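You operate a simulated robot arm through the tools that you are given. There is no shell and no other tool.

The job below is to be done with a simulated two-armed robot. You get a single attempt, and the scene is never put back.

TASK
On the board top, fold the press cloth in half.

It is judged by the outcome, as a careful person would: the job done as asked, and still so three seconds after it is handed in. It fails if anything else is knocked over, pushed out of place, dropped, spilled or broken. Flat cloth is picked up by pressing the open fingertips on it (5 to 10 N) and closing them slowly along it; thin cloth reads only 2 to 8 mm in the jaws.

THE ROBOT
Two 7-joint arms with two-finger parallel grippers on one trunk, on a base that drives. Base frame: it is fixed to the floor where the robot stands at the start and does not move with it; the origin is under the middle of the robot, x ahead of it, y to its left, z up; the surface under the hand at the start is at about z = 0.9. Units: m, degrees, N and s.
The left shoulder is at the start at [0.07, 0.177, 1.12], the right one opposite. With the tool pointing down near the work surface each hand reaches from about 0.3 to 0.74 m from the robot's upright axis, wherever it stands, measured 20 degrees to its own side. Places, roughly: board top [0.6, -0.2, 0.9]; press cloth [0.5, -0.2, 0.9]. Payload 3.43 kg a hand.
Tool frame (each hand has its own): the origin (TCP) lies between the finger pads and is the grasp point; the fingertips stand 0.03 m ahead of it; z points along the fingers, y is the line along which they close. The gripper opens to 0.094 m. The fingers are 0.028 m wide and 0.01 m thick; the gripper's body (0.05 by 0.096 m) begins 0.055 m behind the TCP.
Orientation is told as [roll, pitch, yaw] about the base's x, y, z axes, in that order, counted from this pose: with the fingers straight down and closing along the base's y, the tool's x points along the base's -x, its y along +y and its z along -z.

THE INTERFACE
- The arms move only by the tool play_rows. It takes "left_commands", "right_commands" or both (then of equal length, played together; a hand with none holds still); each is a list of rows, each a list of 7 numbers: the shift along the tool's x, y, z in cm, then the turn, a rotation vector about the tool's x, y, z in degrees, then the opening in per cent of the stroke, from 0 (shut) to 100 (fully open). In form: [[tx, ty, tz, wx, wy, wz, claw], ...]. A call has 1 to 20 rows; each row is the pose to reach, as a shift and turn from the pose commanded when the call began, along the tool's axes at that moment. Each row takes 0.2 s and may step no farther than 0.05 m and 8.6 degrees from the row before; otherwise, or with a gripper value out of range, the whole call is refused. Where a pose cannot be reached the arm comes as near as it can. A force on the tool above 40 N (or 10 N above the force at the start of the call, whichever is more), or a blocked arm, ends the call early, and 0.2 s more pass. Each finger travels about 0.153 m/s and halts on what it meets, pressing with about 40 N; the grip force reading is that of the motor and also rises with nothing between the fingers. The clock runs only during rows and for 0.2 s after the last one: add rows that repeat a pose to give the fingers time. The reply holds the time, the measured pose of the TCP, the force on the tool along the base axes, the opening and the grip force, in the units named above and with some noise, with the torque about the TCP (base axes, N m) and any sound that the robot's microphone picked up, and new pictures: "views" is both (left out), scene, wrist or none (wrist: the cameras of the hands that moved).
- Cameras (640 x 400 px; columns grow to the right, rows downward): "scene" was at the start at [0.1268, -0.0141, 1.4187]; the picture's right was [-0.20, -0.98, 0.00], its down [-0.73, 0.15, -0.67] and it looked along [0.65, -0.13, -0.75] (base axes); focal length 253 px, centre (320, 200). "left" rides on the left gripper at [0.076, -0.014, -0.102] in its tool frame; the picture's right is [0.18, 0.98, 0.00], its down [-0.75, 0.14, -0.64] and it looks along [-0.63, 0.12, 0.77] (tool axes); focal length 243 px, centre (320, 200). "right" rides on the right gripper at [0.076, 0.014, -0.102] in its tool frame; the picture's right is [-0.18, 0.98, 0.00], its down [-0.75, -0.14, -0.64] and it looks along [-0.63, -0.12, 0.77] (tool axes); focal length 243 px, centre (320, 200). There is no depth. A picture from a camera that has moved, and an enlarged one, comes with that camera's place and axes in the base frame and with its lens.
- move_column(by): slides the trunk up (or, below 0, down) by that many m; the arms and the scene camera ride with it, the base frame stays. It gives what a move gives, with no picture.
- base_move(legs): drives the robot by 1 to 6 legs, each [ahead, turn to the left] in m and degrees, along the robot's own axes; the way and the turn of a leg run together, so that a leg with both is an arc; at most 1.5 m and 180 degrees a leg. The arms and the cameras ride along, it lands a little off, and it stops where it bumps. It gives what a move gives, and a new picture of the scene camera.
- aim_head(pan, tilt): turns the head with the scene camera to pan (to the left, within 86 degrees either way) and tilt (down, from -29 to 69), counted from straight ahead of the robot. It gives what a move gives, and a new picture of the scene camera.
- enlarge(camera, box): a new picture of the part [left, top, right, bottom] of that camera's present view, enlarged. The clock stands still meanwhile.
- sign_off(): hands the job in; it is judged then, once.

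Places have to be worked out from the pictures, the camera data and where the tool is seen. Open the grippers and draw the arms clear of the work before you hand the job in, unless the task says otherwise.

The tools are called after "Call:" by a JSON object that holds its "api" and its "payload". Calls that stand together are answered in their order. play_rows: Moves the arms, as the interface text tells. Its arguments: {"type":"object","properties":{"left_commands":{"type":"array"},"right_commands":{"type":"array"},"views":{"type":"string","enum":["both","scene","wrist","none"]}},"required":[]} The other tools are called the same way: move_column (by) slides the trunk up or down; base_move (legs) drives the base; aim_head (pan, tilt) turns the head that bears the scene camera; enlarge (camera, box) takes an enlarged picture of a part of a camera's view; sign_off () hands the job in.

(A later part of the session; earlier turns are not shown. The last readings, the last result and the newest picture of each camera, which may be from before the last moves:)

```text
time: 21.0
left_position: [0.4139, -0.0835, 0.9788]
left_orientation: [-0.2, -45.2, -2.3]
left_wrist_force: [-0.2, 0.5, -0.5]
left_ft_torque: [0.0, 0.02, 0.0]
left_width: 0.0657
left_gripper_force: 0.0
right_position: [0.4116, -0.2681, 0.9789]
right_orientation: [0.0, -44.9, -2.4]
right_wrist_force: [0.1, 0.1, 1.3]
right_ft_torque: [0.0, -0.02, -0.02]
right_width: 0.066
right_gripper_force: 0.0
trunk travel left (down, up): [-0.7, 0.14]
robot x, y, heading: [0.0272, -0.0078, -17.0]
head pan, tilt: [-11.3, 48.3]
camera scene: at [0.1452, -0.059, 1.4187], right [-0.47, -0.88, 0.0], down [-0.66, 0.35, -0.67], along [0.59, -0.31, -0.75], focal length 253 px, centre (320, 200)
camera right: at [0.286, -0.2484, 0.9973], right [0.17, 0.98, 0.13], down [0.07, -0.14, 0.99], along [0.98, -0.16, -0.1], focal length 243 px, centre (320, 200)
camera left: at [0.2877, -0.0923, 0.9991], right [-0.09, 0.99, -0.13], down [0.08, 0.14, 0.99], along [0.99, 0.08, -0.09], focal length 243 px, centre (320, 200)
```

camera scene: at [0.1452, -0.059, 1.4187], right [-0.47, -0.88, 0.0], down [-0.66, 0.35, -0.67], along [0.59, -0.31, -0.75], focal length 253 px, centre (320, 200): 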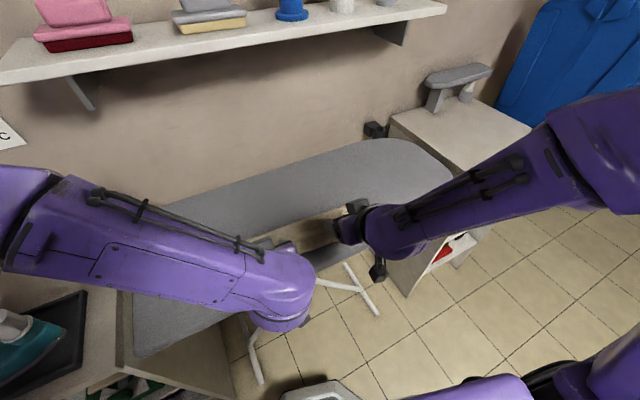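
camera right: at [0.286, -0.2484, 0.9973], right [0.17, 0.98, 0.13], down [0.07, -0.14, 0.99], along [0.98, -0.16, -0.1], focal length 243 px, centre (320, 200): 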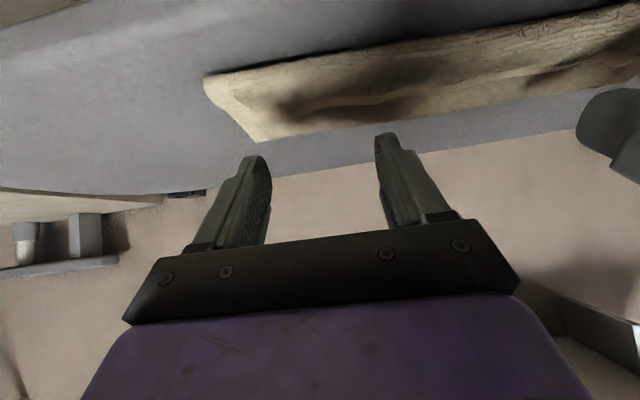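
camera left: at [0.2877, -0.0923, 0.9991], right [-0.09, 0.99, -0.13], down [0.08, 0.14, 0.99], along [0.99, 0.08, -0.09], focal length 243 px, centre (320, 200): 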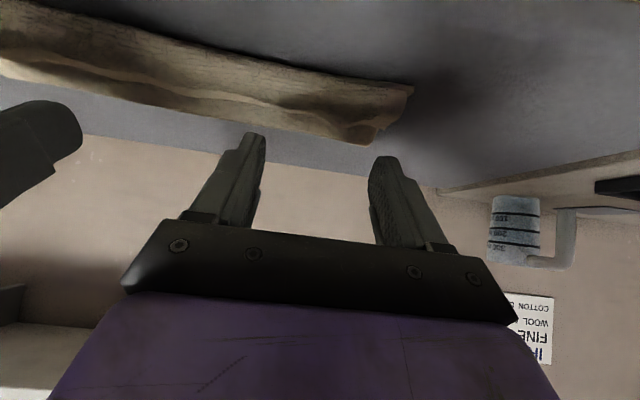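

The upper layer dropped and spread. I raise and straighten both hands and swing them outward to get a clear view.

Call:
{"api": "play_rows", "payload": {"left_commands": [[-1.06, 0, -1.06, 0, 0, 0, 70], [-2.12, 0, -2.12, 0, 0, 0, 70], [-3.18, 0, -3.18, 0, 5.6, 0, 70], [-4.24, 0, -4.24, 0, 11.2, 0, 70], [-5.3, 0, -5.3, 0, 16.8, 0, 70], [-6.36, 0, -6.36, 0, 22.4, 0, 70], [-7.42, 1, -7.42, 0, 28, 0, 70], [-8.48, 3, -8.48, 0, 33.6, 0, 70], [-9.54, 5.5, -9.54, 0, 39.2, 0, 70], [-10.6, 8, -10.6, 0, 45, 0, 70], [-10.6, 11, -10.6, 0, 45, 0, 70], [-10.6, 14, -10.6, 0, 45, 0, 70], [-10.6, 17, -10.6, 0, 45, 0, 70], [-10.6, 20, -10.6, 0, 45, 0, 70]], "right_commands": [[-1.06, 0, -1.06, 0, 0, 0, 70], [-2.12, 0, -2.12, 0, 0, 0, 70], [-3.18, 0, -3.18, 0, 5.6, 0, 70], [-4.24, 0, -4.24, 0, 11.2, 0, 70], [-5.3, 0, -5.3, 0, 16.8, 0, 70], [-6.36, 0, -6.36, 0, 22.4, 0, 70], [-7.42, -1, -7.42, 0, 28, 0, 70], [-8.48, -3, -8.48, 0, 33.6, 0, 70], [-9.54, -5.5, -9.54, 0, 39.2, 0, 70], [-10.6, -8, -10.6, 0, 45, 0, 70], [-10.6, -11, -10.6, 0, 45, 0, 70], [-10.6, -14, -10.6, 0, 45, 0, 70], [-10.6, -17, -10.6, 0, 45, 0, 70], [-10.6, -20, -10.6, 0, 45, 0, 70]]}}

```text
time: 24.0
left_position: [0.4235, 0.1205, 1.1271]
left_orientation: [-0.4, -0.2, -2.4]
left_wrist_force: [0.5, 0.7, 0.4]
left_ft_torque: [-0.04, 0.03, 0.03]
left_width: 0.0658
left_gripper_force: 0.2
right_position: [0.3395, -0.3446, 1.062]
right_orientation: [-1.4, -1.2, -4.4]
right_wrist_force: [-0.2, 0.1, 0.3]
right_ft_torque: [-0.05, 0.0, -0.01]
right_width: 0.0658
right_gripper_force: 0.2
right hand out of reach, approached as far as the arm can: row 9, 10, 11, 12, 13, 14
trunk travel left (down, up): [-0.7, 0.14]
robot x, y, heading: [0.0284, -0.0042, -17.0]
head pan, tilt: [-11.3, 48.3]
camera scene: at [0.1453, -0.0551, 1.4188], right [-0.47, -0.88, 0.0], down [-0.66, 0.35, -0.67], along [0.59, -0.32, -0.75], focal length 253 px, centre (320, 200)
camera right: at [0.2624, -0.3228, 1.1621], right [0.26, 0.97, -0.02], down [0.73, -0.18, 0.66], along [0.63, -0.19, -0.75], focal length 243 px, centre (320, 200)
camera left: at [0.3462, 0.1097, 1.231], right [-0.14, 0.99, -0.01], down [0.76, 0.11, 0.64], along [0.64, 0.09, -0.77], focal length 243 px, centre (320, 200)
```

scene: 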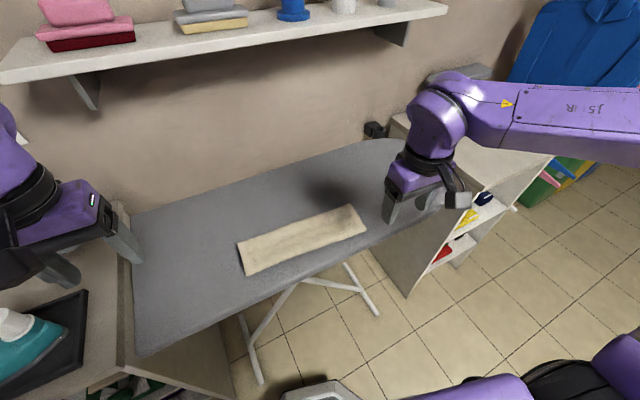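
right: 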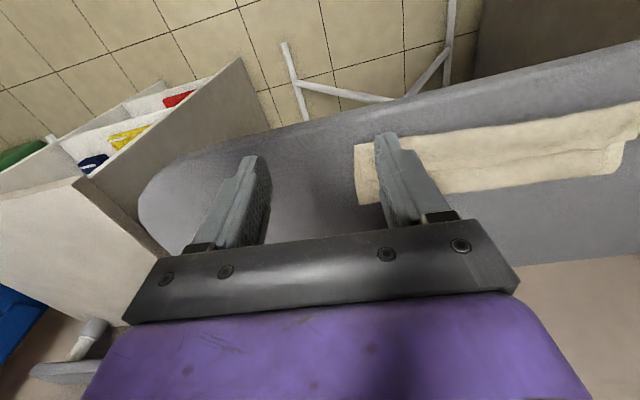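
left: 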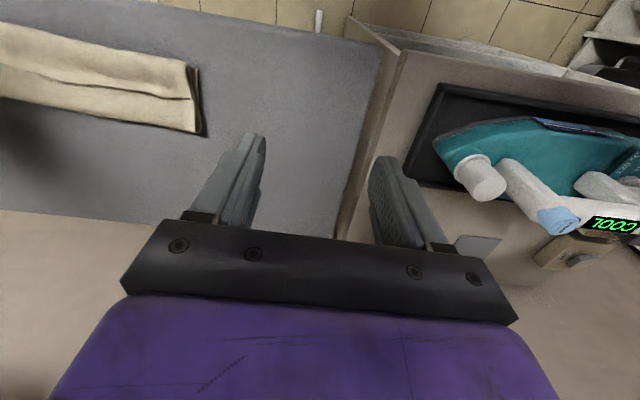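

That looks like a neat half fold. I enlarge the views to check the alignment of edges and corners.

Call:
{"api": "enlarge", "payload": {"camera": "scene", "box": [220, 190, 390, 290]}}

Call:
{"api": "enlarge", "payload": {"camera": "left", "box": [0, 0, 240, 150]}}

Call:
{"api": "enlarge", "payload": {"camera": "right", "box": [340, 80, 640, 230]}}

```text
3.76 times, centred on (305, 240) of scene
camera zoom: at [0.1453, -0.0551, 1.4188], right [-0.47, -0.88, 0.0], down [-0.66, 0.35, -0.67], along [0.59, -0.32, -0.75], focal length 953 px, centre (376, 49)
```

zoom: 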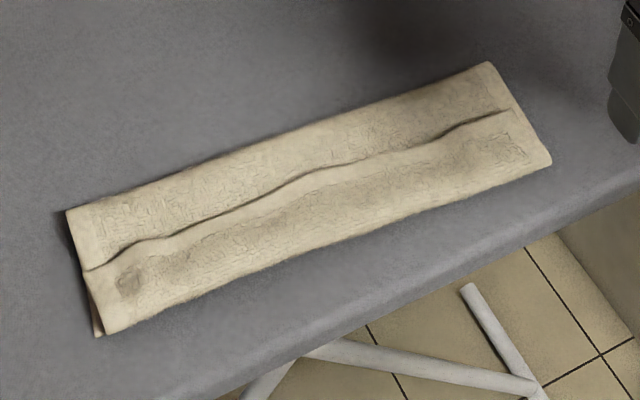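

```text
2.67 times, centred on (120, 75) of left
camera zoom: at [0.3462, 0.1097, 1.231], right [-0.14, 0.99, -0.01], down [0.76, 0.11, 0.64], along [0.64, 0.09, -0.77], focal length 647 px, centre (853, 533)
```

zoom: 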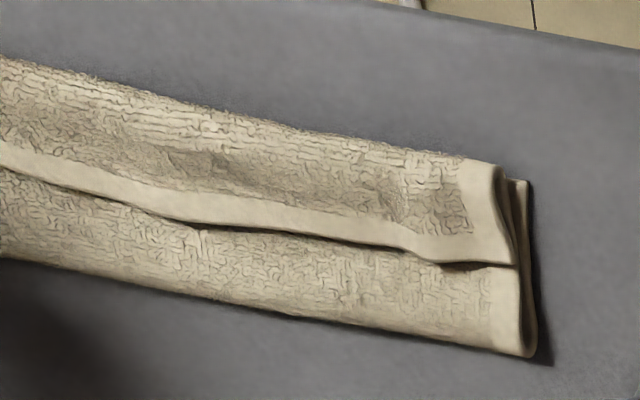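

```text
2.13 times, centred on (490, 155) of right
camera zoom: at [0.2624, -0.3228, 1.1621], right [0.26, 0.97, -0.02], down [0.73, -0.18, 0.66], along [0.63, -0.19, -0.75], focal length 518 px, centre (-43, 296)
```

zoom: 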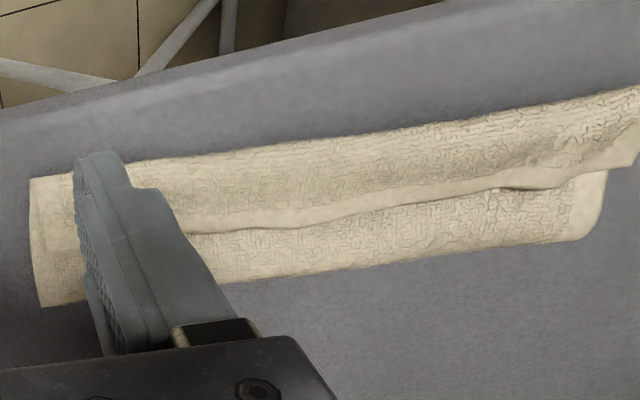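

The edge of the upper layer curled back: a strip about 4.5 cm wide is doubled over on top (edge at x≈0.475 instead of 0.43), and the fold line sits at 0.518 instead of 0.54. That isn't a proper half fold, so I'll correct it; first I back the base 13 cm for room to tilt the hands near the robot.

Call:
{"api": "base_move", "payload": {"legs": [[-0.13, 0]]}}

```text
time: 25.3
left_position: [0.304, 0.1539, 1.1267]
left_orientation: [-0.2, 0.0, -2.5]
left_wrist_force: [0.0, -0.2, 1.1]
left_ft_torque: [0.0, -0.01, 0.0]
left_width: 0.0659
left_gripper_force: 0.1
right_position: [0.2187, -0.3119, 1.0611]
right_orientation: [-1.4, -1.2, -4.3]
right_wrist_force: [0.3, -0.2, -0.1]
right_ft_torque: [0.01, 0.03, 0.01]
right_width: 0.0659
right_gripper_force: 0.1
trunk travel left (down, up): [-0.7, 0.14]
robot x, y, heading: [-0.0919, 0.0302, -16.9]
head pan, tilt: [-11.3, 48.3]
camera scene: at [0.0257, -0.0226, 1.4185], right [-0.47, -0.88, 0.0], down [-0.66, 0.35, -0.66], along [0.59, -0.31, -0.75], focal length 253 px, centre (320, 200)
```

scene: 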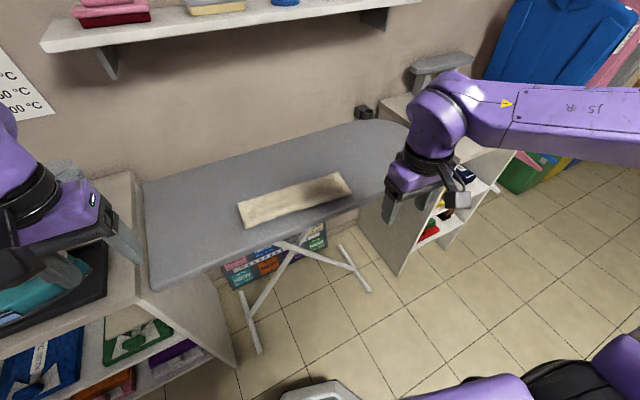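

The cloth is undisturbed and there's more room now. I bring both hands above the curled-back edge (left ≈(0.470,-0.078), right ≈(0.455,-0.292)), tilted 15° so the fingertips touch near that edge only.

Call:
{"api": "play_rows", "payload": {"left_commands": [[-1.76, -2.25, 0.5, 0, 1.5, 0, 65], [-3.52, -4.5, 1.0, 0, 3, 0, 60], [-5.28, -6.75, 2.0, 0, 4.5, 0, 55], [-7.04, -9.0, 3.5, 0, 6, 0, 50], [-8.8, -11.2, 5.0, 0, 7.5, 0, 45], [-10.56, -13.5, 6.5, 0, 9, 0, 42], [-12.32, -15.7, 8.0, 0, 10.5, 0, 42], [-14.1, -18.0, 9.5, 0, 12, 0, 42], [-15.84, -20.2, 11.1, 0, 13.5, 0, 42], [-17.6, -22.46, 12.7, 0, 15, 0, 42], [-17.6, -22.46, 12.7, 0, 15, 0, 42]], "right_commands": [[-2.34, 0.38, 0.2, -0.14, 1.6, -0.2, 65], [-4.68, 0.76, 0.6, -0.28, 3.2, -0.4, 60], [-7.02, 1.14, 1.0, -0.42, 4.9, -0.6, 55], [-9.36, 1.52, 1.6, -0.56, 6.5, -0.8, 50], [-11.7, 1.9, 2.2, -0.7, 8.1, -1.0, 45], [-14.04, 2.28, 3.0, -0.84, 9.7, -1.2, 42], [-16.38, 2.66, 3.8, -0.98, 11.3, -1.4, 42], [-18.7, 3.04, 4.6, -1.1, 13, -1.6, 42], [-21.06, 3.42, 5.4, -1.3, 14.6, -1.8, 42], [-23.4, 3.8, 6.1, -1.4, 16.2, -1.9, 42], [-23.4, 3.8, 6.1, -1.4, 16.2, -1.9, 42]]}}

```text
time: 27.7
left_position: [0.4655, -0.08, 1.0044]
left_orientation: [-0.1, 14.8, -2.5]
left_wrist_force: [-0.6, -0.5, 0.2]
left_ft_torque: [0.05, -0.02, -0.03]
left_width: 0.0396
left_gripper_force: 0.2
right_position: [0.238, -0.2918, 0.9994]
right_orientation: [-0.8, 8.9, -2.4]
right_wrist_force: [0.2, 0.1, -0.5]
right_ft_torque: [0.0, -0.04, -0.01]
right_width: 0.0396
right_gripper_force: 0.0
right hand out of reach, approached as far as the arm can: row 1, 2, 3, 4, 5, 6, 7, 8, 9, 10, 11
trunk travel left (down, up): [-0.7, 0.14]
robot x, y, heading: [-0.0907, 0.0296, -16.8]
head pan, tilt: [-11.3, 48.3]
camera scene: at [0.0226, -0.0224, 1.4188], right [-0.47, -0.88, 0.0], down [-0.66, 0.35, -0.67], along [0.59, -0.32, -0.75], focal length 253 px, centre (320, 200)
camera right: at [0.179, -0.2736, 1.1115], right [0.22, 0.97, -0.04], down [0.84, -0.17, 0.52], along [0.5, -0.15, -0.85], focal length 243 px, centre (320, 200)
camera left: at [0.418, -0.0922, 1.124], right [-0.14, 0.99, 0.04], down [0.9, 0.1, 0.43], along [0.42, 0.1, -0.9], focal length 243 px, centre (320, 200)
```

scene: 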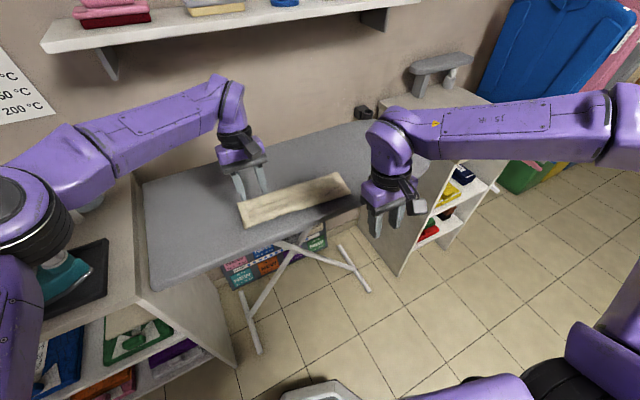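
right: 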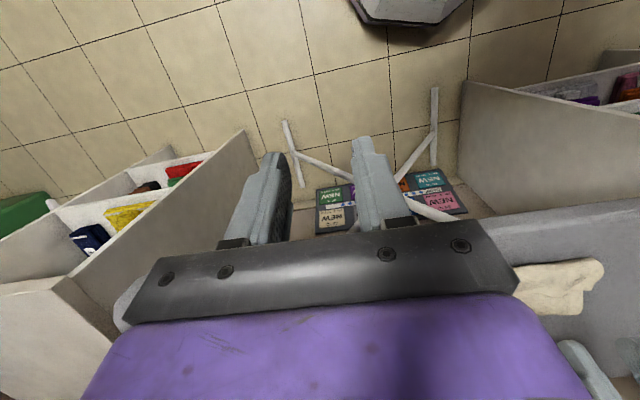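
left: 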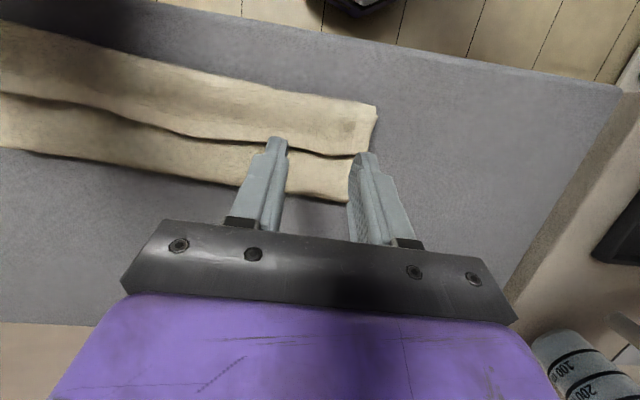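

The left hand is in place, but the right arm is stuck near a joint limit. I raise the right hand, level it and turn it in line with the robot to free that arm before trying again.

Call:
{"api": "play_rows", "payload": {"right_commands": [[0.15, -0.6, -1.0, 0, -1.1, 1.8, 42], [0.3, -1.2, -2.0, 0, -2.2, 3.6, 42], [0.46, -1.8, -3.0, 0, -3.3, 5.4, 42], [0.6, -2.4, -4.0, 0, -4.4, 7.2, 42], [0.77, -3.0, -5.0, 0, -5.5, 9, 42], [0.93, -3.6, -5.9, 0, -6.6, 10.8, 42], [1.1, -4.2, -7.0, 0, -7.8, 12.6, 42], [1.25, -5, -8.0, 0, -8.9, 14.4, 42], [1.25, -5, -8.0, 0, -8.9, 14.4, 42]], "views": "scene"}}

```text
time: 29.7
left_position: [0.4664, -0.0794, 1.0021]
left_orientation: [-0.2, 14.8, -2.5]
left_wrist_force: [0.2, 0.7, -0.2]
left_ft_torque: [0.03, -0.01, -0.03]
left_width: 0.0394
left_gripper_force: 0.0
right_position: [0.237, -0.3357, 1.0759]
right_orientation: [-2.2, -0.2, -16.6]
right_wrist_force: [0.0, -0.1, -0.3]
right_ft_torque: [0.03, 0.01, -0.02]
right_width: 0.0393
right_gripper_force: 0.1
trunk travel left (down, up): [-0.7, 0.14]
robot x, y, heading: [-0.0919, 0.0294, -16.7]
head pan, tilt: [-11.3, 48.3]
camera scene: at [0.0247, -0.0223, 1.4186], right [-0.47, -0.88, 0.0], down [-0.66, 0.35, -0.67], along [0.59, -0.31, -0.75], focal length 253 px, centre (320, 200)
```

scene: 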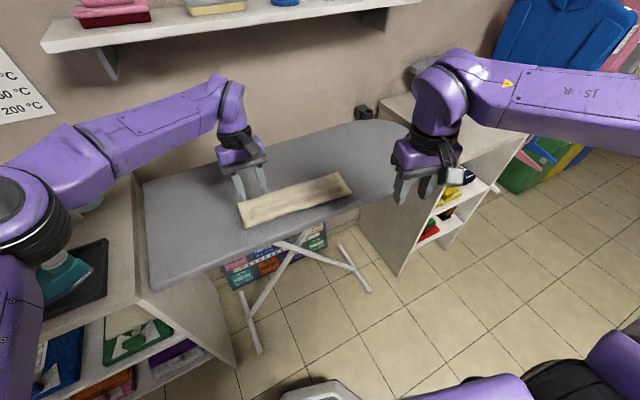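

The right arm moves freely again. I now bring it forward over its spot without twisting, keeping it above the cloth.

Call:
{"api": "play_rows", "payload": {"right_commands": [[-2.2, 1.16, 0, -0.3, 0, 0, 42], [-4.4, 2.3, 0, -0.6, 0, 0, 42], [-6.6, 3.5, 0.5, -0.9, 0, 0, 42], [-8.8, 4.6, 1.2, -1.2, 0, 0, 42], [-11, 5.8, 2.2, -1.5, 0, 0, 42], [-13.2, 7, 3.2, -1.8, 0, 0, 42], [-15.4, 8.1, 4.4, -2, 0, 0, 42], [-17.6, 9.3, 5.6, -2.2, 0, 0, 42], [-19.6, 10.45, 6.6, -2.2, 0, 0, 42], [-19.6, 10.45, 6.6, -2.2, 0, 0, 42]], "views": "both"}}

```text
time: 31.9
left_position: [0.4663, -0.0807, 1.0034]
left_orientation: [-0.2, 14.9, -2.5]
left_wrist_force: [0.1, 0.1, 0.4]
left_ft_torque: [-0.01, 0.0, 0.01]
left_width: 0.0393
left_gripper_force: 0.0
right_position: [0.435, -0.2964, 1.0122]
right_orientation: [0.2, -0.3, -16.6]
right_wrist_force: [-0.7, 0.4, 0.0]
right_ft_torque: [0.01, 0.01, 0.02]
right_width: 0.0394
right_gripper_force: 0.1
right hand out of reach, approached as far as the arm can: row 9, 10
trunk travel left (down, up): [-0.7, 0.14]
robot x, y, heading: [-0.0902, 0.0282, -17.0]
head pan, tilt: [-11.3, 48.3]
camera scene: at [0.0241, -0.0224, 1.4187], right [-0.47, -0.88, 0.0], down [-0.66, 0.35, -0.67], along [0.59, -0.31, -0.75], focal length 253 px, centre (320, 200)
camera right: at [0.367, -0.261, 1.1144], right [0.46, 0.89, 0.0], down [0.68, -0.35, 0.65], along [0.58, -0.29, -0.76], focal length 243 px, centre (320, 200)
```

scene: 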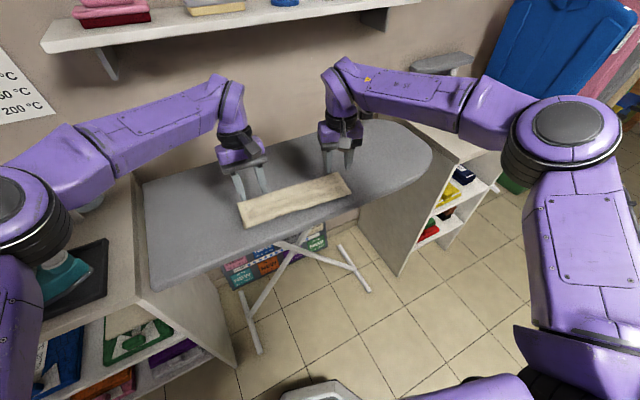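
right: 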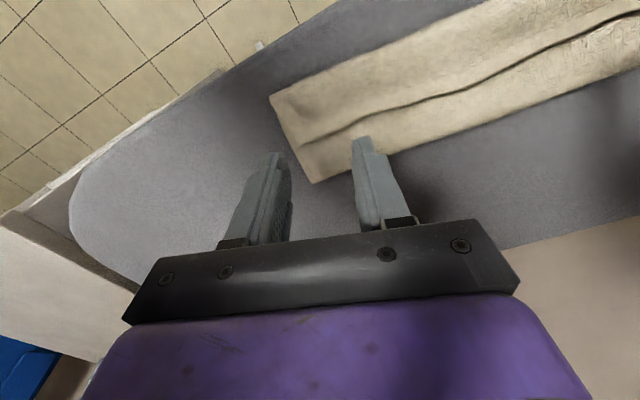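

The right arm is nearly stretched at x=0.435, so I drive the base forward 5 cm; both hands stay clear above the cloth.

Call:
{"api": "base_move", "payload": {"legs": [[0.05, 0]]}}

```text
time: 32.8
left_position: [0.5031, -0.0915, 1.0107]
left_orientation: [-0.4, 14.2, -2.6]
left_wrist_force: [-0.3, 0.5, 0.1]
left_ft_torque: [-0.03, -0.08, 0.0]
left_width: 0.0395
left_gripper_force: 0.0
right_position: [0.4732, -0.3071, 1.0199]
right_orientation: [0.1, -1.1, -16.6]
right_wrist_force: [-1.0, 0.2, 0.4]
right_ft_torque: [-0.01, -0.05, -0.04]
right_width: 0.0396
right_gripper_force: 0.1
trunk travel left (down, up): [-0.7, 0.14]
robot x, y, heading: [-0.0472, 0.0113, -17.0]
head pan, tilt: [-11.3, 48.3]
camera scene: at [0.0596, -0.0331, 1.4199], right [-0.47, -0.88, 0.0], down [-0.65, 0.35, -0.67], along [0.59, -0.32, -0.74], focal length 253 px, centre (320, 200)
```

scene: 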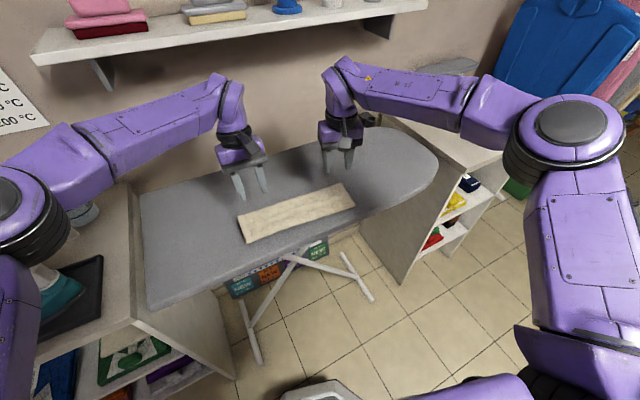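

Hands are clear at z≈1.01. I position both just above the curled edge (left TCP x≈0.463, right x≈0.448), with the right untwisted to match the cloth.

Call:
{"api": "play_rows", "payload": {"left_commands": [[0.3, 0.15, 0.86, 0, 0.1, 0, 42], [0.6, 0.3, 1.7, 0, 0.2, 0, 42], [0.9, 0.45, 2.6, 0, 0.3, 0, 42], [1.2, 0.6, 3.4, 0, 0.4, 0, 42], [1.5, 0.75, 4.3, 0, 0.5, 0, 42], [1.85, 0.9, 5.2, 0, 0.6, 0, 42], [2.15, 1.05, 6.0, 0, 0.7, 0, 42], [2.45, 1.17, 6.9, 0, 0.8, 0, 42], [2.45, 1.17, 6.9, 0, 0.8, 0, 42]], "right_commands": [[0.37, 0.09, 0.5, 0.25, 2, -1.76, 42], [0.74, 0.18, 1.2, 0.49, 4, -3.5, 42], [1.11, 0.27, 2.0, 0.74, 6, -5.3, 42], [1.48, 0.36, 3.0, 1.0, 8, -7.05, 42], [1.85, 0.46, 4.0, 1.2, 10, -8.8, 42], [2.22, 0.55, 5.0, 1.5, 12, -10.6, 42], [2.59, 0.64, 6.0, 1.7, 14, -12.3, 42], [2.96, 0.73, 6.95, 1.97, 16, -14.1, 42], [2.96, 0.73, 6.95, 1.97, 16, -14.1, 42]]}}

```text
time: 34.8
left_position: [0.4709, -0.0801, 0.944]
left_orientation: [-0.3, 15.5, -2.6]
left_wrist_force: [0.0, 0.6, 1.2]
left_ft_torque: [-0.02, 0.02, 0.0]
left_width: 0.0396
left_gripper_force: 0.1
right_position: [0.4627, -0.3051, 0.9837]
right_orientation: [-7.5, -0.2, -9.6]
right_wrist_force: [0.0, 0.3, 0.2]
right_ft_torque: [0.0, 0.04, 0.0]
right_width: 0.0396
right_gripper_force: 0.0
right hand out of reach, approached as far as the arm can: row 1, 2, 3, 4, 5, 6, 7, 8, 9
trunk travel left (down, up): [-0.7, 0.14]
robot x, y, heading: [-0.0418, 0.0166, -17.1]
head pan, tilt: [-11.3, 48.3]
camera scene: at [0.071, -0.0356, 1.4187], right [-0.47, -0.88, 0.0], down [-0.66, 0.35, -0.67], along [0.59, -0.32, -0.75], focal length 253 px, centre (320, 200)
camera right: at [0.3907, -0.2664, 1.0832], right [0.34, 0.93, -0.13], down [0.73, -0.18, 0.66], along [0.59, -0.32, -0.74], focal length 243 px, centre (320, 200)
camera left: at [0.425, -0.0916, 1.065], right [-0.13, 0.99, 0.04], down [0.9, 0.1, 0.42], along [0.41, 0.1, -0.91], focal length 243 px, centre (320, 200)
```

scene: 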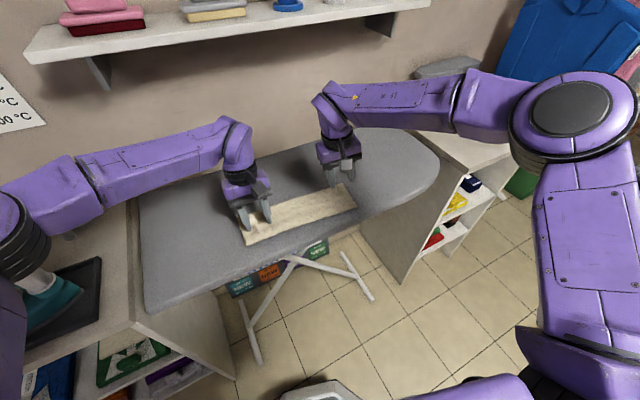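
right: 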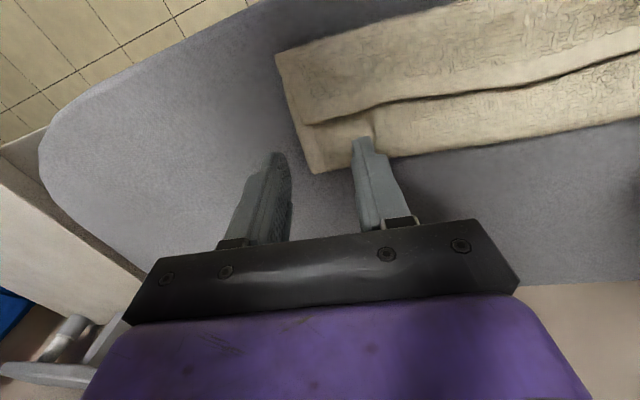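
left: 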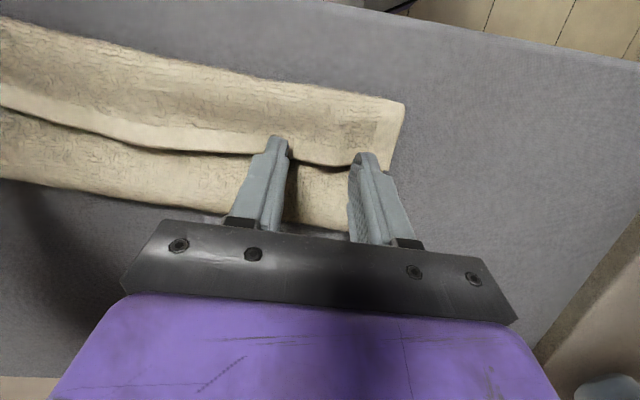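

The left hand is ready, but the right wrist is again against a joint limit (roll -7.5°), so it needs re-posturing. I'll take the right arm back to its starting pose relative to the robot, which should restore a good configuration.

Call:
{"api": "play_rows", "payload": {"right_commands": [[1.2, -1.5, -2.5, -0.7, 0, 0.7, 42], [3.0, -3.5, -4.0, -1.5, 0, 1.5, 42], [5.5, -6.0, -5.0, -2.2, 0, 2.2, 42], [8.0, -8.7, -6.0, -3.0, 0, 3.0, 42], [10.5, -11.4, -7.0, -3.8, 0, 3.7, 42], [13.0, -14.1, -7.6, -4.5, 0, 4.5, 42], [15.5, -16.9, -8.1, -5.3, 0, 5.2, 42], [18.0, -19.7, -8.6, -6.0, 0, 6.0, 42], [20.3, -22.2, -9.1, -6.8, 0, 6.7, 42], [22.3, -24.4, -9.1, -7.5, 0, 7.4, 42], [22.3, -24.4, -9.1, -7.5, 0, 7.4, 42]], "views": "scene"}}

```text
time: 37.2
left_position: [0.4711, -0.0811, 0.944]
left_orientation: [-0.4, 15.4, -2.6]
left_wrist_force: [0.8, -0.2, -0.3]
left_ft_torque: [-0.02, 0.02, 0.0]
left_width: 0.0395
left_gripper_force: 0.0
right_position: [0.2511, -0.4016, 1.0416]
right_orientation: [0.2, -0.7, -17.1]
right_wrist_force: [-0.3, 0.9, 0.4]
right_ft_torque: [0.01, 0.0, 0.0]
right_width: 0.0394
right_gripper_force: 0.0
right hand out of reach, approached as far as the arm can: row 2, 3, 4, 5, 6, 7, 8, 9, 10, 11
trunk travel left (down, up): [-0.7, 0.14]
robot x, y, heading: [-0.0481, 0.0148, -16.8]
head pan, tilt: [-11.3, 48.3]
camera scene: at [0.0718, -0.0359, 1.4186], right [-0.47, -0.88, 0.0], down [-0.66, 0.35, -0.67], along [0.59, -0.32, -0.75], focal length 253 px, centre (320, 200)
```

scene: 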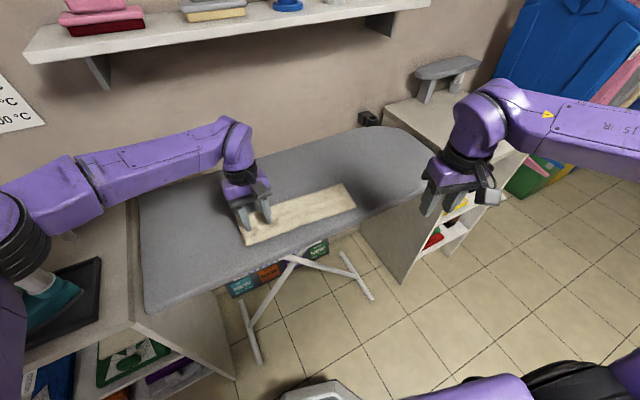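

The right hand is level but stopped short of the target. I test moving it upward and outward in small steps to see which way is free.

Call:
{"api": "play_rows", "payload": {"right_commands": [[0, -1, -1, 0, 0, 0, 42], [0, -2, -2, 0, 0, 0, 42], [0, -3, -3, 0, 0, 0, 42], [0, -4, -4, 0, 0, 0, 42], [0, -5, -5, 0, 0, 0, 42], [0, -6, -6, 0, 0, 0, 42], [0, -6, -6, 0, 0, 0, 42]], "views": "none"}}

Call:
{"api": "aim_head", "payload": {"pan": -45, "tilt": 35}}

```text
time: 38.8
left_position: [0.4708, -0.0808, 0.9443]
left_orientation: [-0.2, 15.6, -2.6]
left_wrist_force: [-0.4, -0.4, 0.6]
left_ft_torque: [0.01, -0.02, -0.01]
left_width: 0.0395
left_gripper_force: 0.0
right_position: [0.252, -0.4003, 1.0505]
right_orientation: [0.1, -0.9, -17.1]
right_wrist_force: [-0.3, -0.2, 0.4]
right_ft_torque: [0.0, -0.02, -0.03]
right_width: 0.0393
right_gripper_force: 0.0
right hand out of reach, approached as far as the arm can: row 1, 2, 3, 4, 5, 6, 7
trunk travel left (down, up): [-0.7, 0.14]
robot x, y, heading: [-0.0483, 0.0167, -16.8]
head pan, tilt: [-11.3, 48.3]
```

```text
time: 39.8
left_position: [0.4714, -0.0802, 0.9444]
left_orientation: [-0.3, 15.5, -2.5]
left_wrist_force: [0.9, 0.9, -0.8]
left_ft_torque: [-0.01, -0.04, -0.01]
left_width: 0.0398
left_gripper_force: 0.0
right_position: [0.2507, -0.3996, 1.0487]
right_orientation: [0.1, -0.8, -17.1]
right_wrist_force: [0.3, 0.5, 0.4]
right_ft_torque: [0.0, 0.03, 0.0]
right_width: 0.0396
right_gripper_force: 0.1
trunk travel left (down, up): [-0.7, 0.14]
robot x, y, heading: [-0.0438, 0.0122, -16.9]
head pan, tilt: [-45.0, 35.0]
camera scene: at [0.0435, -0.0772, 1.438], right [-0.88, -0.47, 0.0], down [-0.27, 0.51, -0.82], along [0.39, -0.72, -0.57], focal length 253 px, centre (320, 200)
```

scene: 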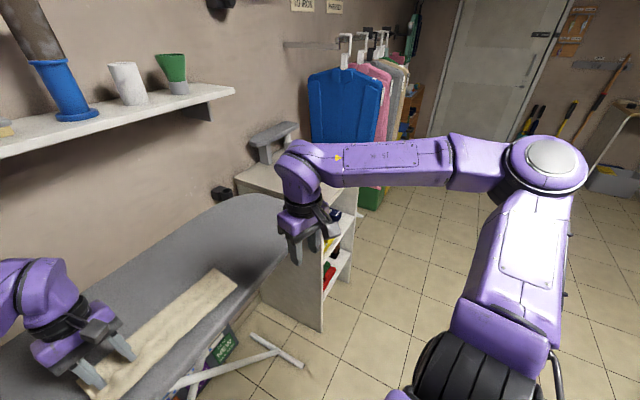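

The right elbow has dropped outward, and only turning the tool clockwise freed it before. I test turning the right hand further that way while raising it, to bring the elbow back up.

Call:
{"api": "play_rows", "payload": {"right_commands": [[0, 0, 0, 0, 0, 8, 42], [0, 0, 0, 0, 0, 16, 42], [0, 0, 0, 0, 0, 24, 42], [0, 0, 0, 0, 0, 32, 42], [0, 0, -1, 0, 0, 40, 42], [0, 0, -2, 0, 0, 40, 42], [0, 0, -3.5, 0, 0, 40, 42], [0, 0, -5, 0, 0, 40, 42], [0, 0, -7, 0, 0, 40, 42], [0, -2, -9, 0, 0, 40, 42], [0, -2, -9, 0, 0, 40, 42]], "views": "scene"}}

```text
time: 42.2
left_position: [0.4718, -0.08, 0.9441]
left_orientation: [-0.2, 15.6, -2.6]
left_wrist_force: [-0.3, 0.1, -0.3]
left_ft_torque: [-0.01, 0.01, 0.0]
left_width: 0.0394
left_gripper_force: 0.0
right_position: [0.2426, -0.4144, 1.1372]
right_orientation: [0.5, -0.3, -57.0]
right_wrist_force: [-0.1, 0.6, -0.6]
right_ft_torque: [0.01, 0.0, -0.05]
right_width: 0.0396
right_gripper_force: 0.0
trunk travel left (down, up): [-0.7, 0.14]
robot x, y, heading: [-0.0432, 0.0142, -17.1]
head pan, tilt: [-45.0, 35.0]
camera scene: at [0.0437, -0.0768, 1.4381], right [-0.88, -0.47, 0.0], down [-0.27, 0.51, -0.82], along [0.39, -0.72, -0.57], focal length 253 px, centre (320, 200)
```

scene: 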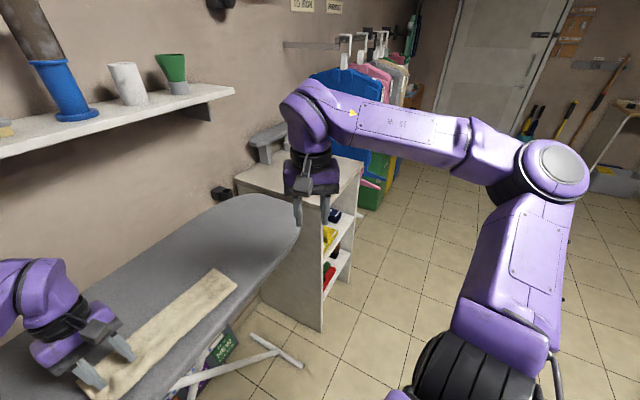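

With the tool turned clockwise the right arm is free, so its wrist seems to have flipped over. The jaws are symmetric, so I turn that hand a further 125° to yaw ≈ -182°, equivalent for grasping and mid-range for this configuration.

Call:
{"api": "play_rows", "payload": {"right_commands": [[0, 0, 0, 0, 0, 8, 42], [0, 0, 0, 0, 0, 16, 42], [0, 0, 0, 0, 0, 24, 42], [0, 0, 0, 0, 0, 32, 42], [0, 0, 0, 0, 0, 40, 42], [0, 0, 0, 0, 0, 48, 42], [0, 0, 0, 0, 0, 56, 42], [0, 0, 0, 0, 0, 64, 42], [0, 0, 0, 0, 0, 72, 42], [0, 0, 0, 0, 0, 80, 42], [0, 0, 0, 0, 0, 88, 42], [0, 0, 0, 0, 0, 96, 42], [0, 0, 0, 0, 0, 104, 42], [0, 0, 0, 0, 0, 112, 42], [0, 0, 0, 0, 0, 120, 42], [0, 0, 0, 0, 0, 125.4, 42], [0, 0, 0, 0, 0, 125.4, 42]], "views": "scene"}}

Call:
{"api": "aim_head", "payload": {"pan": -11.3, "tilt": 48.3}}

```text
time: 45.8
left_position: [0.4709, -0.0811, 0.9432]
left_orientation: [-0.3, 15.4, -2.6]
left_wrist_force: [0.2, 0.6, 0.5]
left_ft_torque: [0.02, -0.01, -0.04]
left_width: 0.0397
left_gripper_force: 0.1
right_position: [0.2432, -0.4161, 1.1358]
right_orientation: [0.0, 0.8, 177.5]
right_wrist_force: [-0.9, 0.3, -0.3]
right_ft_torque: [0.03, -0.01, -0.02]
right_width: 0.0397
right_gripper_force: 0.1
trunk travel left (down, up): [-0.7, 0.14]
robot x, y, heading: [-0.0456, 0.0128, -17.0]
head pan, tilt: [-45.0, 35.0]
camera scene: at [0.0434, -0.0773, 1.4381], right [-0.88, -0.47, 0.0], down [-0.27, 0.51, -0.82], along [0.39, -0.72, -0.57], focal length 253 px, centre (320, 200)
```

scene: 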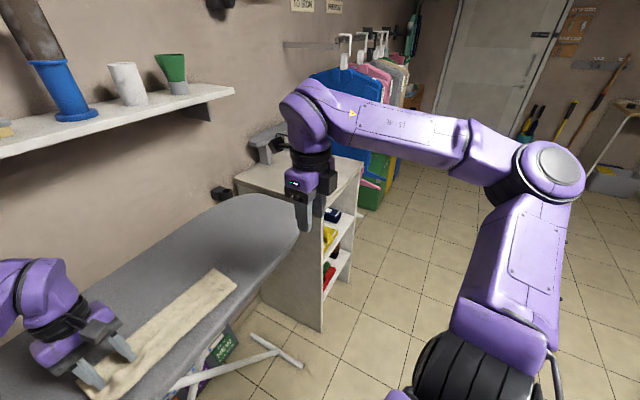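

```text
time: 46.8
left_position: [0.4711, -0.0803, 0.9442]
left_orientation: [-0.2, 15.5, -2.4]
left_wrist_force: [1.0, -0.9, 0.2]
left_ft_torque: [0.01, 0.01, 0.03]
left_width: 0.0394
left_gripper_force: 0.0
right_position: [0.2449, -0.4173, 1.1379]
right_orientation: [0.0, 0.7, 177.6]
right_wrist_force: [0.4, 0.6, -1.0]
right_ft_torque: [0.03, 0.04, 0.02]
right_width: 0.0396
right_gripper_force: 0.0
trunk travel left (down, up): [-0.7, 0.14]
robot x, y, heading: [-0.0495, 0.011, -16.8]
head pan, tilt: [-11.3, 48.3]
camera scene: at [0.0711, -0.0368, 1.4187], right [-0.47, -0.88, 0.0], down [-0.66, 0.35, -0.67], along [0.59, -0.32, -0.75], focal length 253 px, centre (320, 200)
```

scene: 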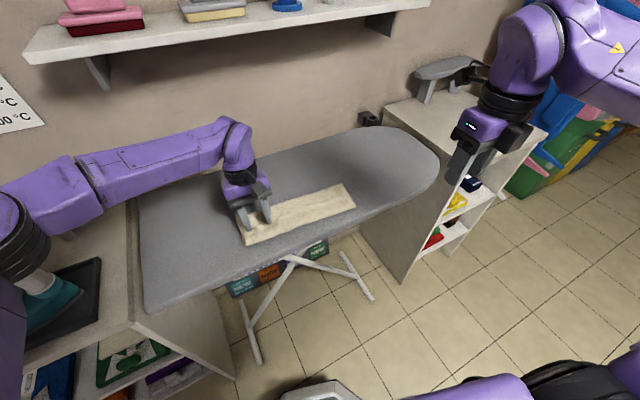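

Right hand is now at yaw 177.6°, level and free. I bring it over its spot above the curled edge with the same 15° tilt.

Call:
{"api": "play_rows", "payload": {"right_commands": [[1.8, -1.2, 0.6, 0, -1.4, 0, 42], [3.6, -2.4, 1.6, 0, -2.8, 0, 42], [5.4, -3.6, 2.8, 0, -4.1, 0, 42], [7.2, -4.8, 4.0, 0, -5.5, 0, 42], [9.0, -6.0, 5.4, 0, -6.9, 0, 42], [10.8, -7.3, 6.8, 0, -8.2, 0, 42], [12.6, -8.5, 8.2, 0, -9.6, 0, 42], [14.4, -9.7, 9.8, 0, -11, 0, 42], [16.2, -10.9, 11.4, 0, -12.4, 0, 42], [18.0, -12.1, 13.0, 0, -13.8, 0, 42], [19.76, -13.34, 14.8, 0, -15, 0, 42], [19.76, -13.34, 14.8, 0, -15, 0, 42]]}}

```text
time: 49.4
left_position: [0.4703, -0.0818, 0.9439]
left_orientation: [-0.1, 15.5, -2.5]
left_wrist_force: [0.1, 0.5, 1.1]
left_ft_torque: [0.02, -0.02, -0.03]
left_width: 0.0395
left_gripper_force: 0.0
right_position: [0.4469, -0.2912, 0.9916]
right_orientation: [0.1, -14.4, 177.6]
right_wrist_force: [0.5, 0.1, 1.1]
right_ft_torque: [0.0, 0.0, -0.01]
right_width: 0.0397
right_gripper_force: 0.1
trunk travel left (down, up): [-0.7, 0.14]
robot x, y, heading: [-0.0443, 0.0151, -17.0]
head pan, tilt: [-11.3, 48.3]
camera scene: at [0.0703, -0.0369, 1.4187], right [-0.47, -0.88, 0.0], down [-0.66, 0.35, -0.67], along [0.59, -0.31, -0.75], focal length 253 px, centre (320, 200)
camera right: at [0.5448, -0.31, 1.0708], right [-0.22, -0.97, 0.05], down [-0.57, 0.16, 0.81], along [-0.8, 0.15, -0.59], focal length 243 px, centre (320, 200)
```

scene: 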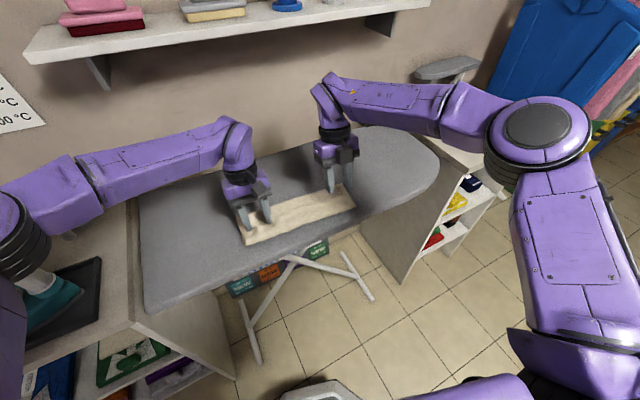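
right: 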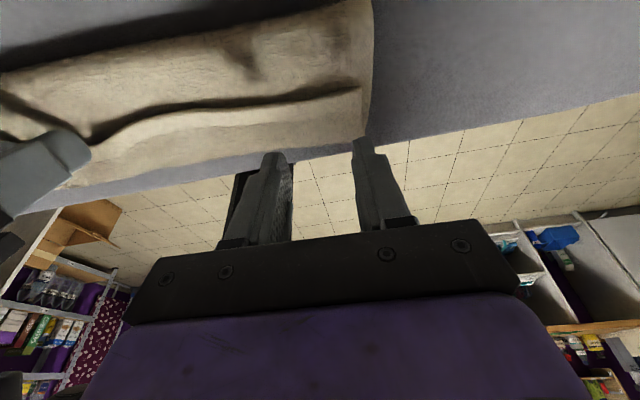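

Both hands now reach. The views put the curled edge at x≈0.466 (left) and 0.451 (right), so I shift both slightly toward the robot and lower to just above the flap.

Call:
{"api": "play_rows", "payload": {"left_commands": [[0.4, 0, -1.5, 0, 0, 0, 42], [1.2, 0, -1.3, 0, 0, 0, 42], [2.09, 0, -0.98, 0, 0, 0, 42], [1.95, 0, -0.4, 0, 0, 0, 42], [1.8, 0, 0.1, 0, 0, 0, 42], [1.69, 0, 0.4, 0, 0, 0, 42], [1.69, 0, 0.4, 0, 0, 0, 42]], "right_commands": [[0, 0, 0.8, 0, 0, 0, 42], [0.1, 0, 1.6, 0, 0, 0, 42], [0.15, 0, 2.4, 0, 0, 0, 42], [0.2, 0, 3.2, 0, 0, 0, 42], [0.3, 0, 4.0, 0, 0, 0, 42], [0.35, 0, 4.6, 0, 0, 0, 42], [0.35, 0, 4.6, 0, 0, 0, 42]]}}

```text
time: 51.0
left_position: [0.4531, -0.0801, 0.9442]
left_orientation: [-0.3, 15.5, -2.6]
left_wrist_force: [-1.5, -0.7, 0.8]
left_ft_torque: [0.02, 0.02, 0.02]
left_width: 0.0395
left_gripper_force: 0.0
right_position: [0.4385, -0.2905, 0.9452]
right_orientation: [0.0, -14.3, 177.6]
right_wrist_force: [0.7, 0.0, 0.5]
right_ft_torque: [-0.02, -0.01, -0.03]
right_width: 0.0395
right_gripper_force: 0.1
trunk travel left (down, up): [-0.7, 0.14]
robot x, y, heading: [-0.0456, 0.0122, -17.2]
head pan, tilt: [-11.3, 48.3]
camera scene: at [0.071, -0.0365, 1.4187], right [-0.47, -0.88, 0.0], down [-0.66, 0.35, -0.67], along [0.59, -0.31, -0.75], focal length 253 px, centre (320, 200)
camera right: at [0.5378, -0.3093, 1.0249], right [-0.22, -0.97, 0.05], down [-0.57, 0.17, 0.81], along [-0.8, 0.15, -0.59], focal length 243 px, centre (320, 200)
camera left: at [0.4082, -0.092, 1.0655], right [-0.13, 0.99, 0.04], down [0.9, 0.1, 0.42], along [0.41, 0.1, -0.91], focal length 243 px, centre (320, 200)
```

scene: 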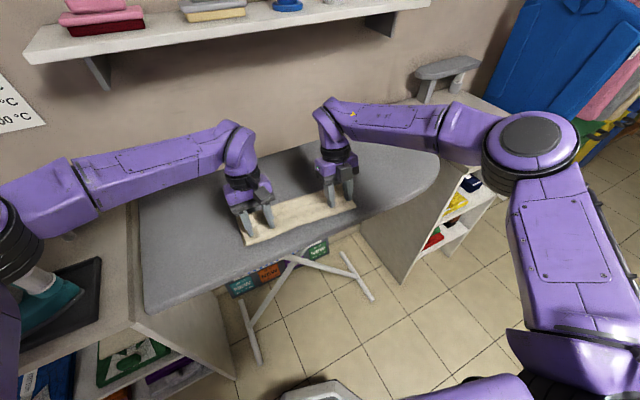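
right: 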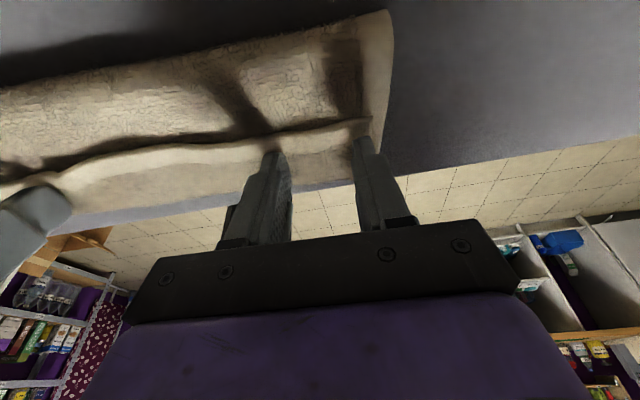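
left: 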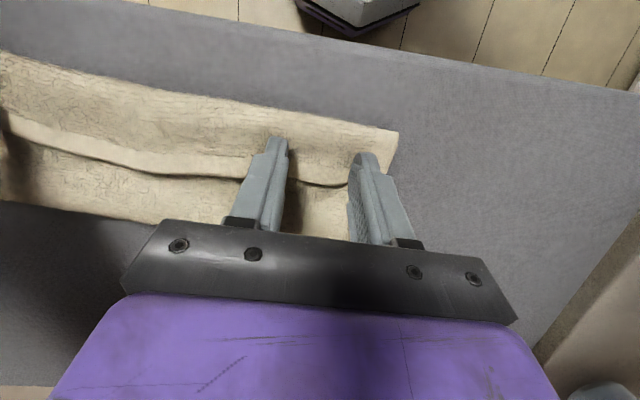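

Fingers sit just inside the flap's edge on both sides. I lower in millimetre steps to make light contact.

Call:
{"api": "play_rows", "payload": {"left_commands": [[0, 0, 0.1, 0, 0, 0, 42], [0, 0, 0.2, 0, 0, 0, 42], [0, 0, 0.3, 0, 0, 0, 42], [0, 0, 0.3, 0, 0, 0, 42]], "right_commands": [[0, 0, 0.15, 0, 0, 0, 42], [0, 0, 0.3, 0, 0, 0, 42], [0, 0, 0.4, 0, 0, 0, 42], [0, 0, 0.4, 0, 0, 0, 42]], "views": "wrist"}}

```text
time: 52.0
left_position: [0.4527, -0.0811, 0.9411]
left_orientation: [-0.3, 15.4, -2.5]
left_wrist_force: [1.1, -0.7, 2.6]
left_ft_torque: [0.0, -0.06, 0.02]
left_width: 0.0396
left_gripper_force: 0.1
right_position: [0.437, -0.2905, 0.9414]
right_orientation: [0.0, -14.3, 177.6]
right_wrist_force: [1.9, -1.6, 3.3]
right_ft_torque: [-0.05, -0.05, 0.01]
right_width: 0.0393
right_gripper_force: 0.1
trunk travel left (down, up): [-0.7, 0.14]
robot x, y, heading: [-0.0491, 0.0127, -16.8]
head pan, tilt: [-11.3, 48.3]
camera right: at [0.5367, -0.3088, 1.0217], right [-0.22, -0.97, 0.05], down [-0.57, 0.17, 0.81], along [-0.8, 0.15, -0.59], focal length 243 px, centre (320, 200)
camera left: at [0.4072, -0.092, 1.063], right [-0.13, 0.99, 0.04], down [0.9, 0.1, 0.42], along [0.41, 0.1, -0.91], focal length 243 px, centre (320, 200)
```

right: 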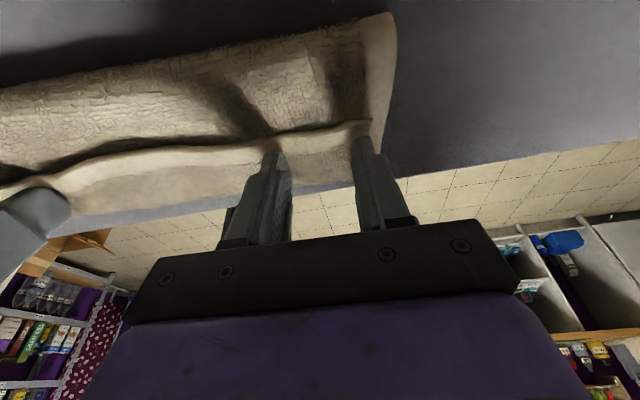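
left: 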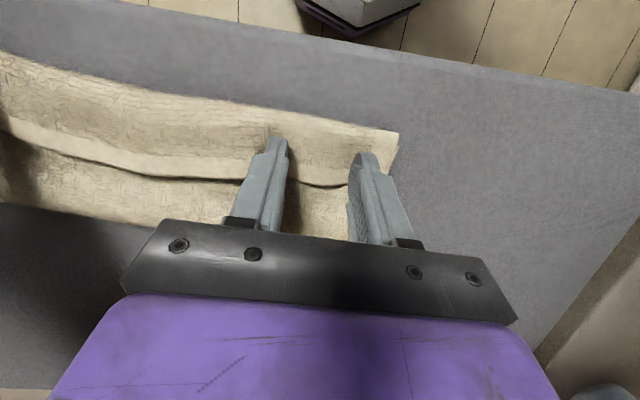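

Light contact (about 3 N each). I add a touch of pressure and close slowly, drifting inward as before.

Call:
{"api": "play_rows", "payload": {"left_commands": [[0, 0, 0.05, 0, 0, 0, 42], [0, -0.12, 0.05, 0, 0, 0, 39], [0, -0.24, 0.05, 0, 0, 0, 36], [0, -0.36, 0.05, 0, 0, 0, 33], [0, -0.48, 0.05, 0, 0, 0, 30], [0, -0.6, 0.05, 0, 0, 0, 27], [0, -0.72, 0.05, 0, 0, 0, 24], [0, -0.72, 0.05, 0, 0, 0, 24]], "right_commands": [[0, 0, 0.05, 0, 0, 0, 42], [0, -0.12, 0.05, 0, 0, 0, 39], [0, -0.24, 0.05, 0, 0, 0, 36], [0, -0.36, 0.05, 0, 0, 0, 33], [0, -0.48, 0.05, 0, 0, 0, 30], [0, -0.6, 0.05, 0, 0, 0, 27], [0, -0.72, 0.05, 0, 0, 0, 24], [0, -0.72, 0.05, 0, 0, 0, 24]], "views": "wrist"}}

```text
time: 53.8
left_position: [0.4521, -0.0871, 0.942]
left_orientation: [-0.4, 15.4, -2.6]
left_wrist_force: [1.0, 1.3, 1.6]
left_ft_torque: [0.05, -0.01, 0.03]
left_width: 0.0224
left_gripper_force: 0.0
right_position: [0.4383, -0.2832, 0.9409]
right_orientation: [0.1, -14.4, 177.6]
right_wrist_force: [-0.2, -1.9, 3.5]
right_ft_torque: [-0.08, -0.01, -0.01]
right_width: 0.0219
right_gripper_force: 0.1
trunk travel left (down, up): [-0.7, 0.14]
robot x, y, heading: [-0.0466, 0.0143, -16.9]
head pan, tilt: [-11.3, 48.3]
camera right: at [0.5366, -0.3018, 1.0216], right [-0.22, -0.97, 0.05], down [-0.57, 0.17, 0.81], along [-0.8, 0.15, -0.59], focal length 243 px, centre (320, 200)
camera left: at [0.4063, -0.0988, 1.0631], right [-0.13, 0.99, 0.04], down [0.9, 0.1, 0.42], along [0.41, 0.1, -0.91], focal length 243 px, centre (320, 200)
```

right: 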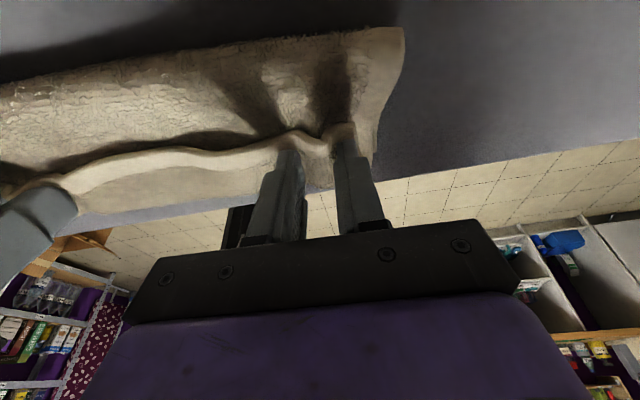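
left: 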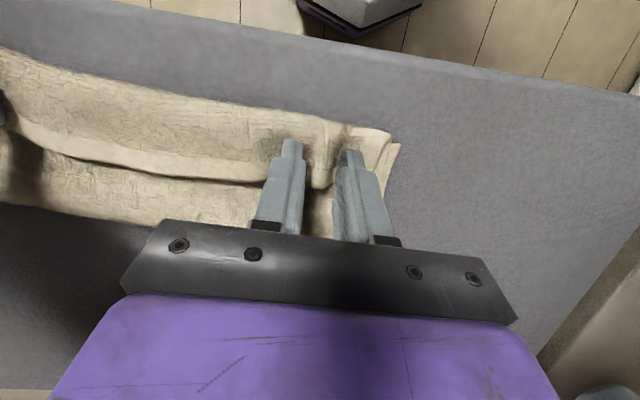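

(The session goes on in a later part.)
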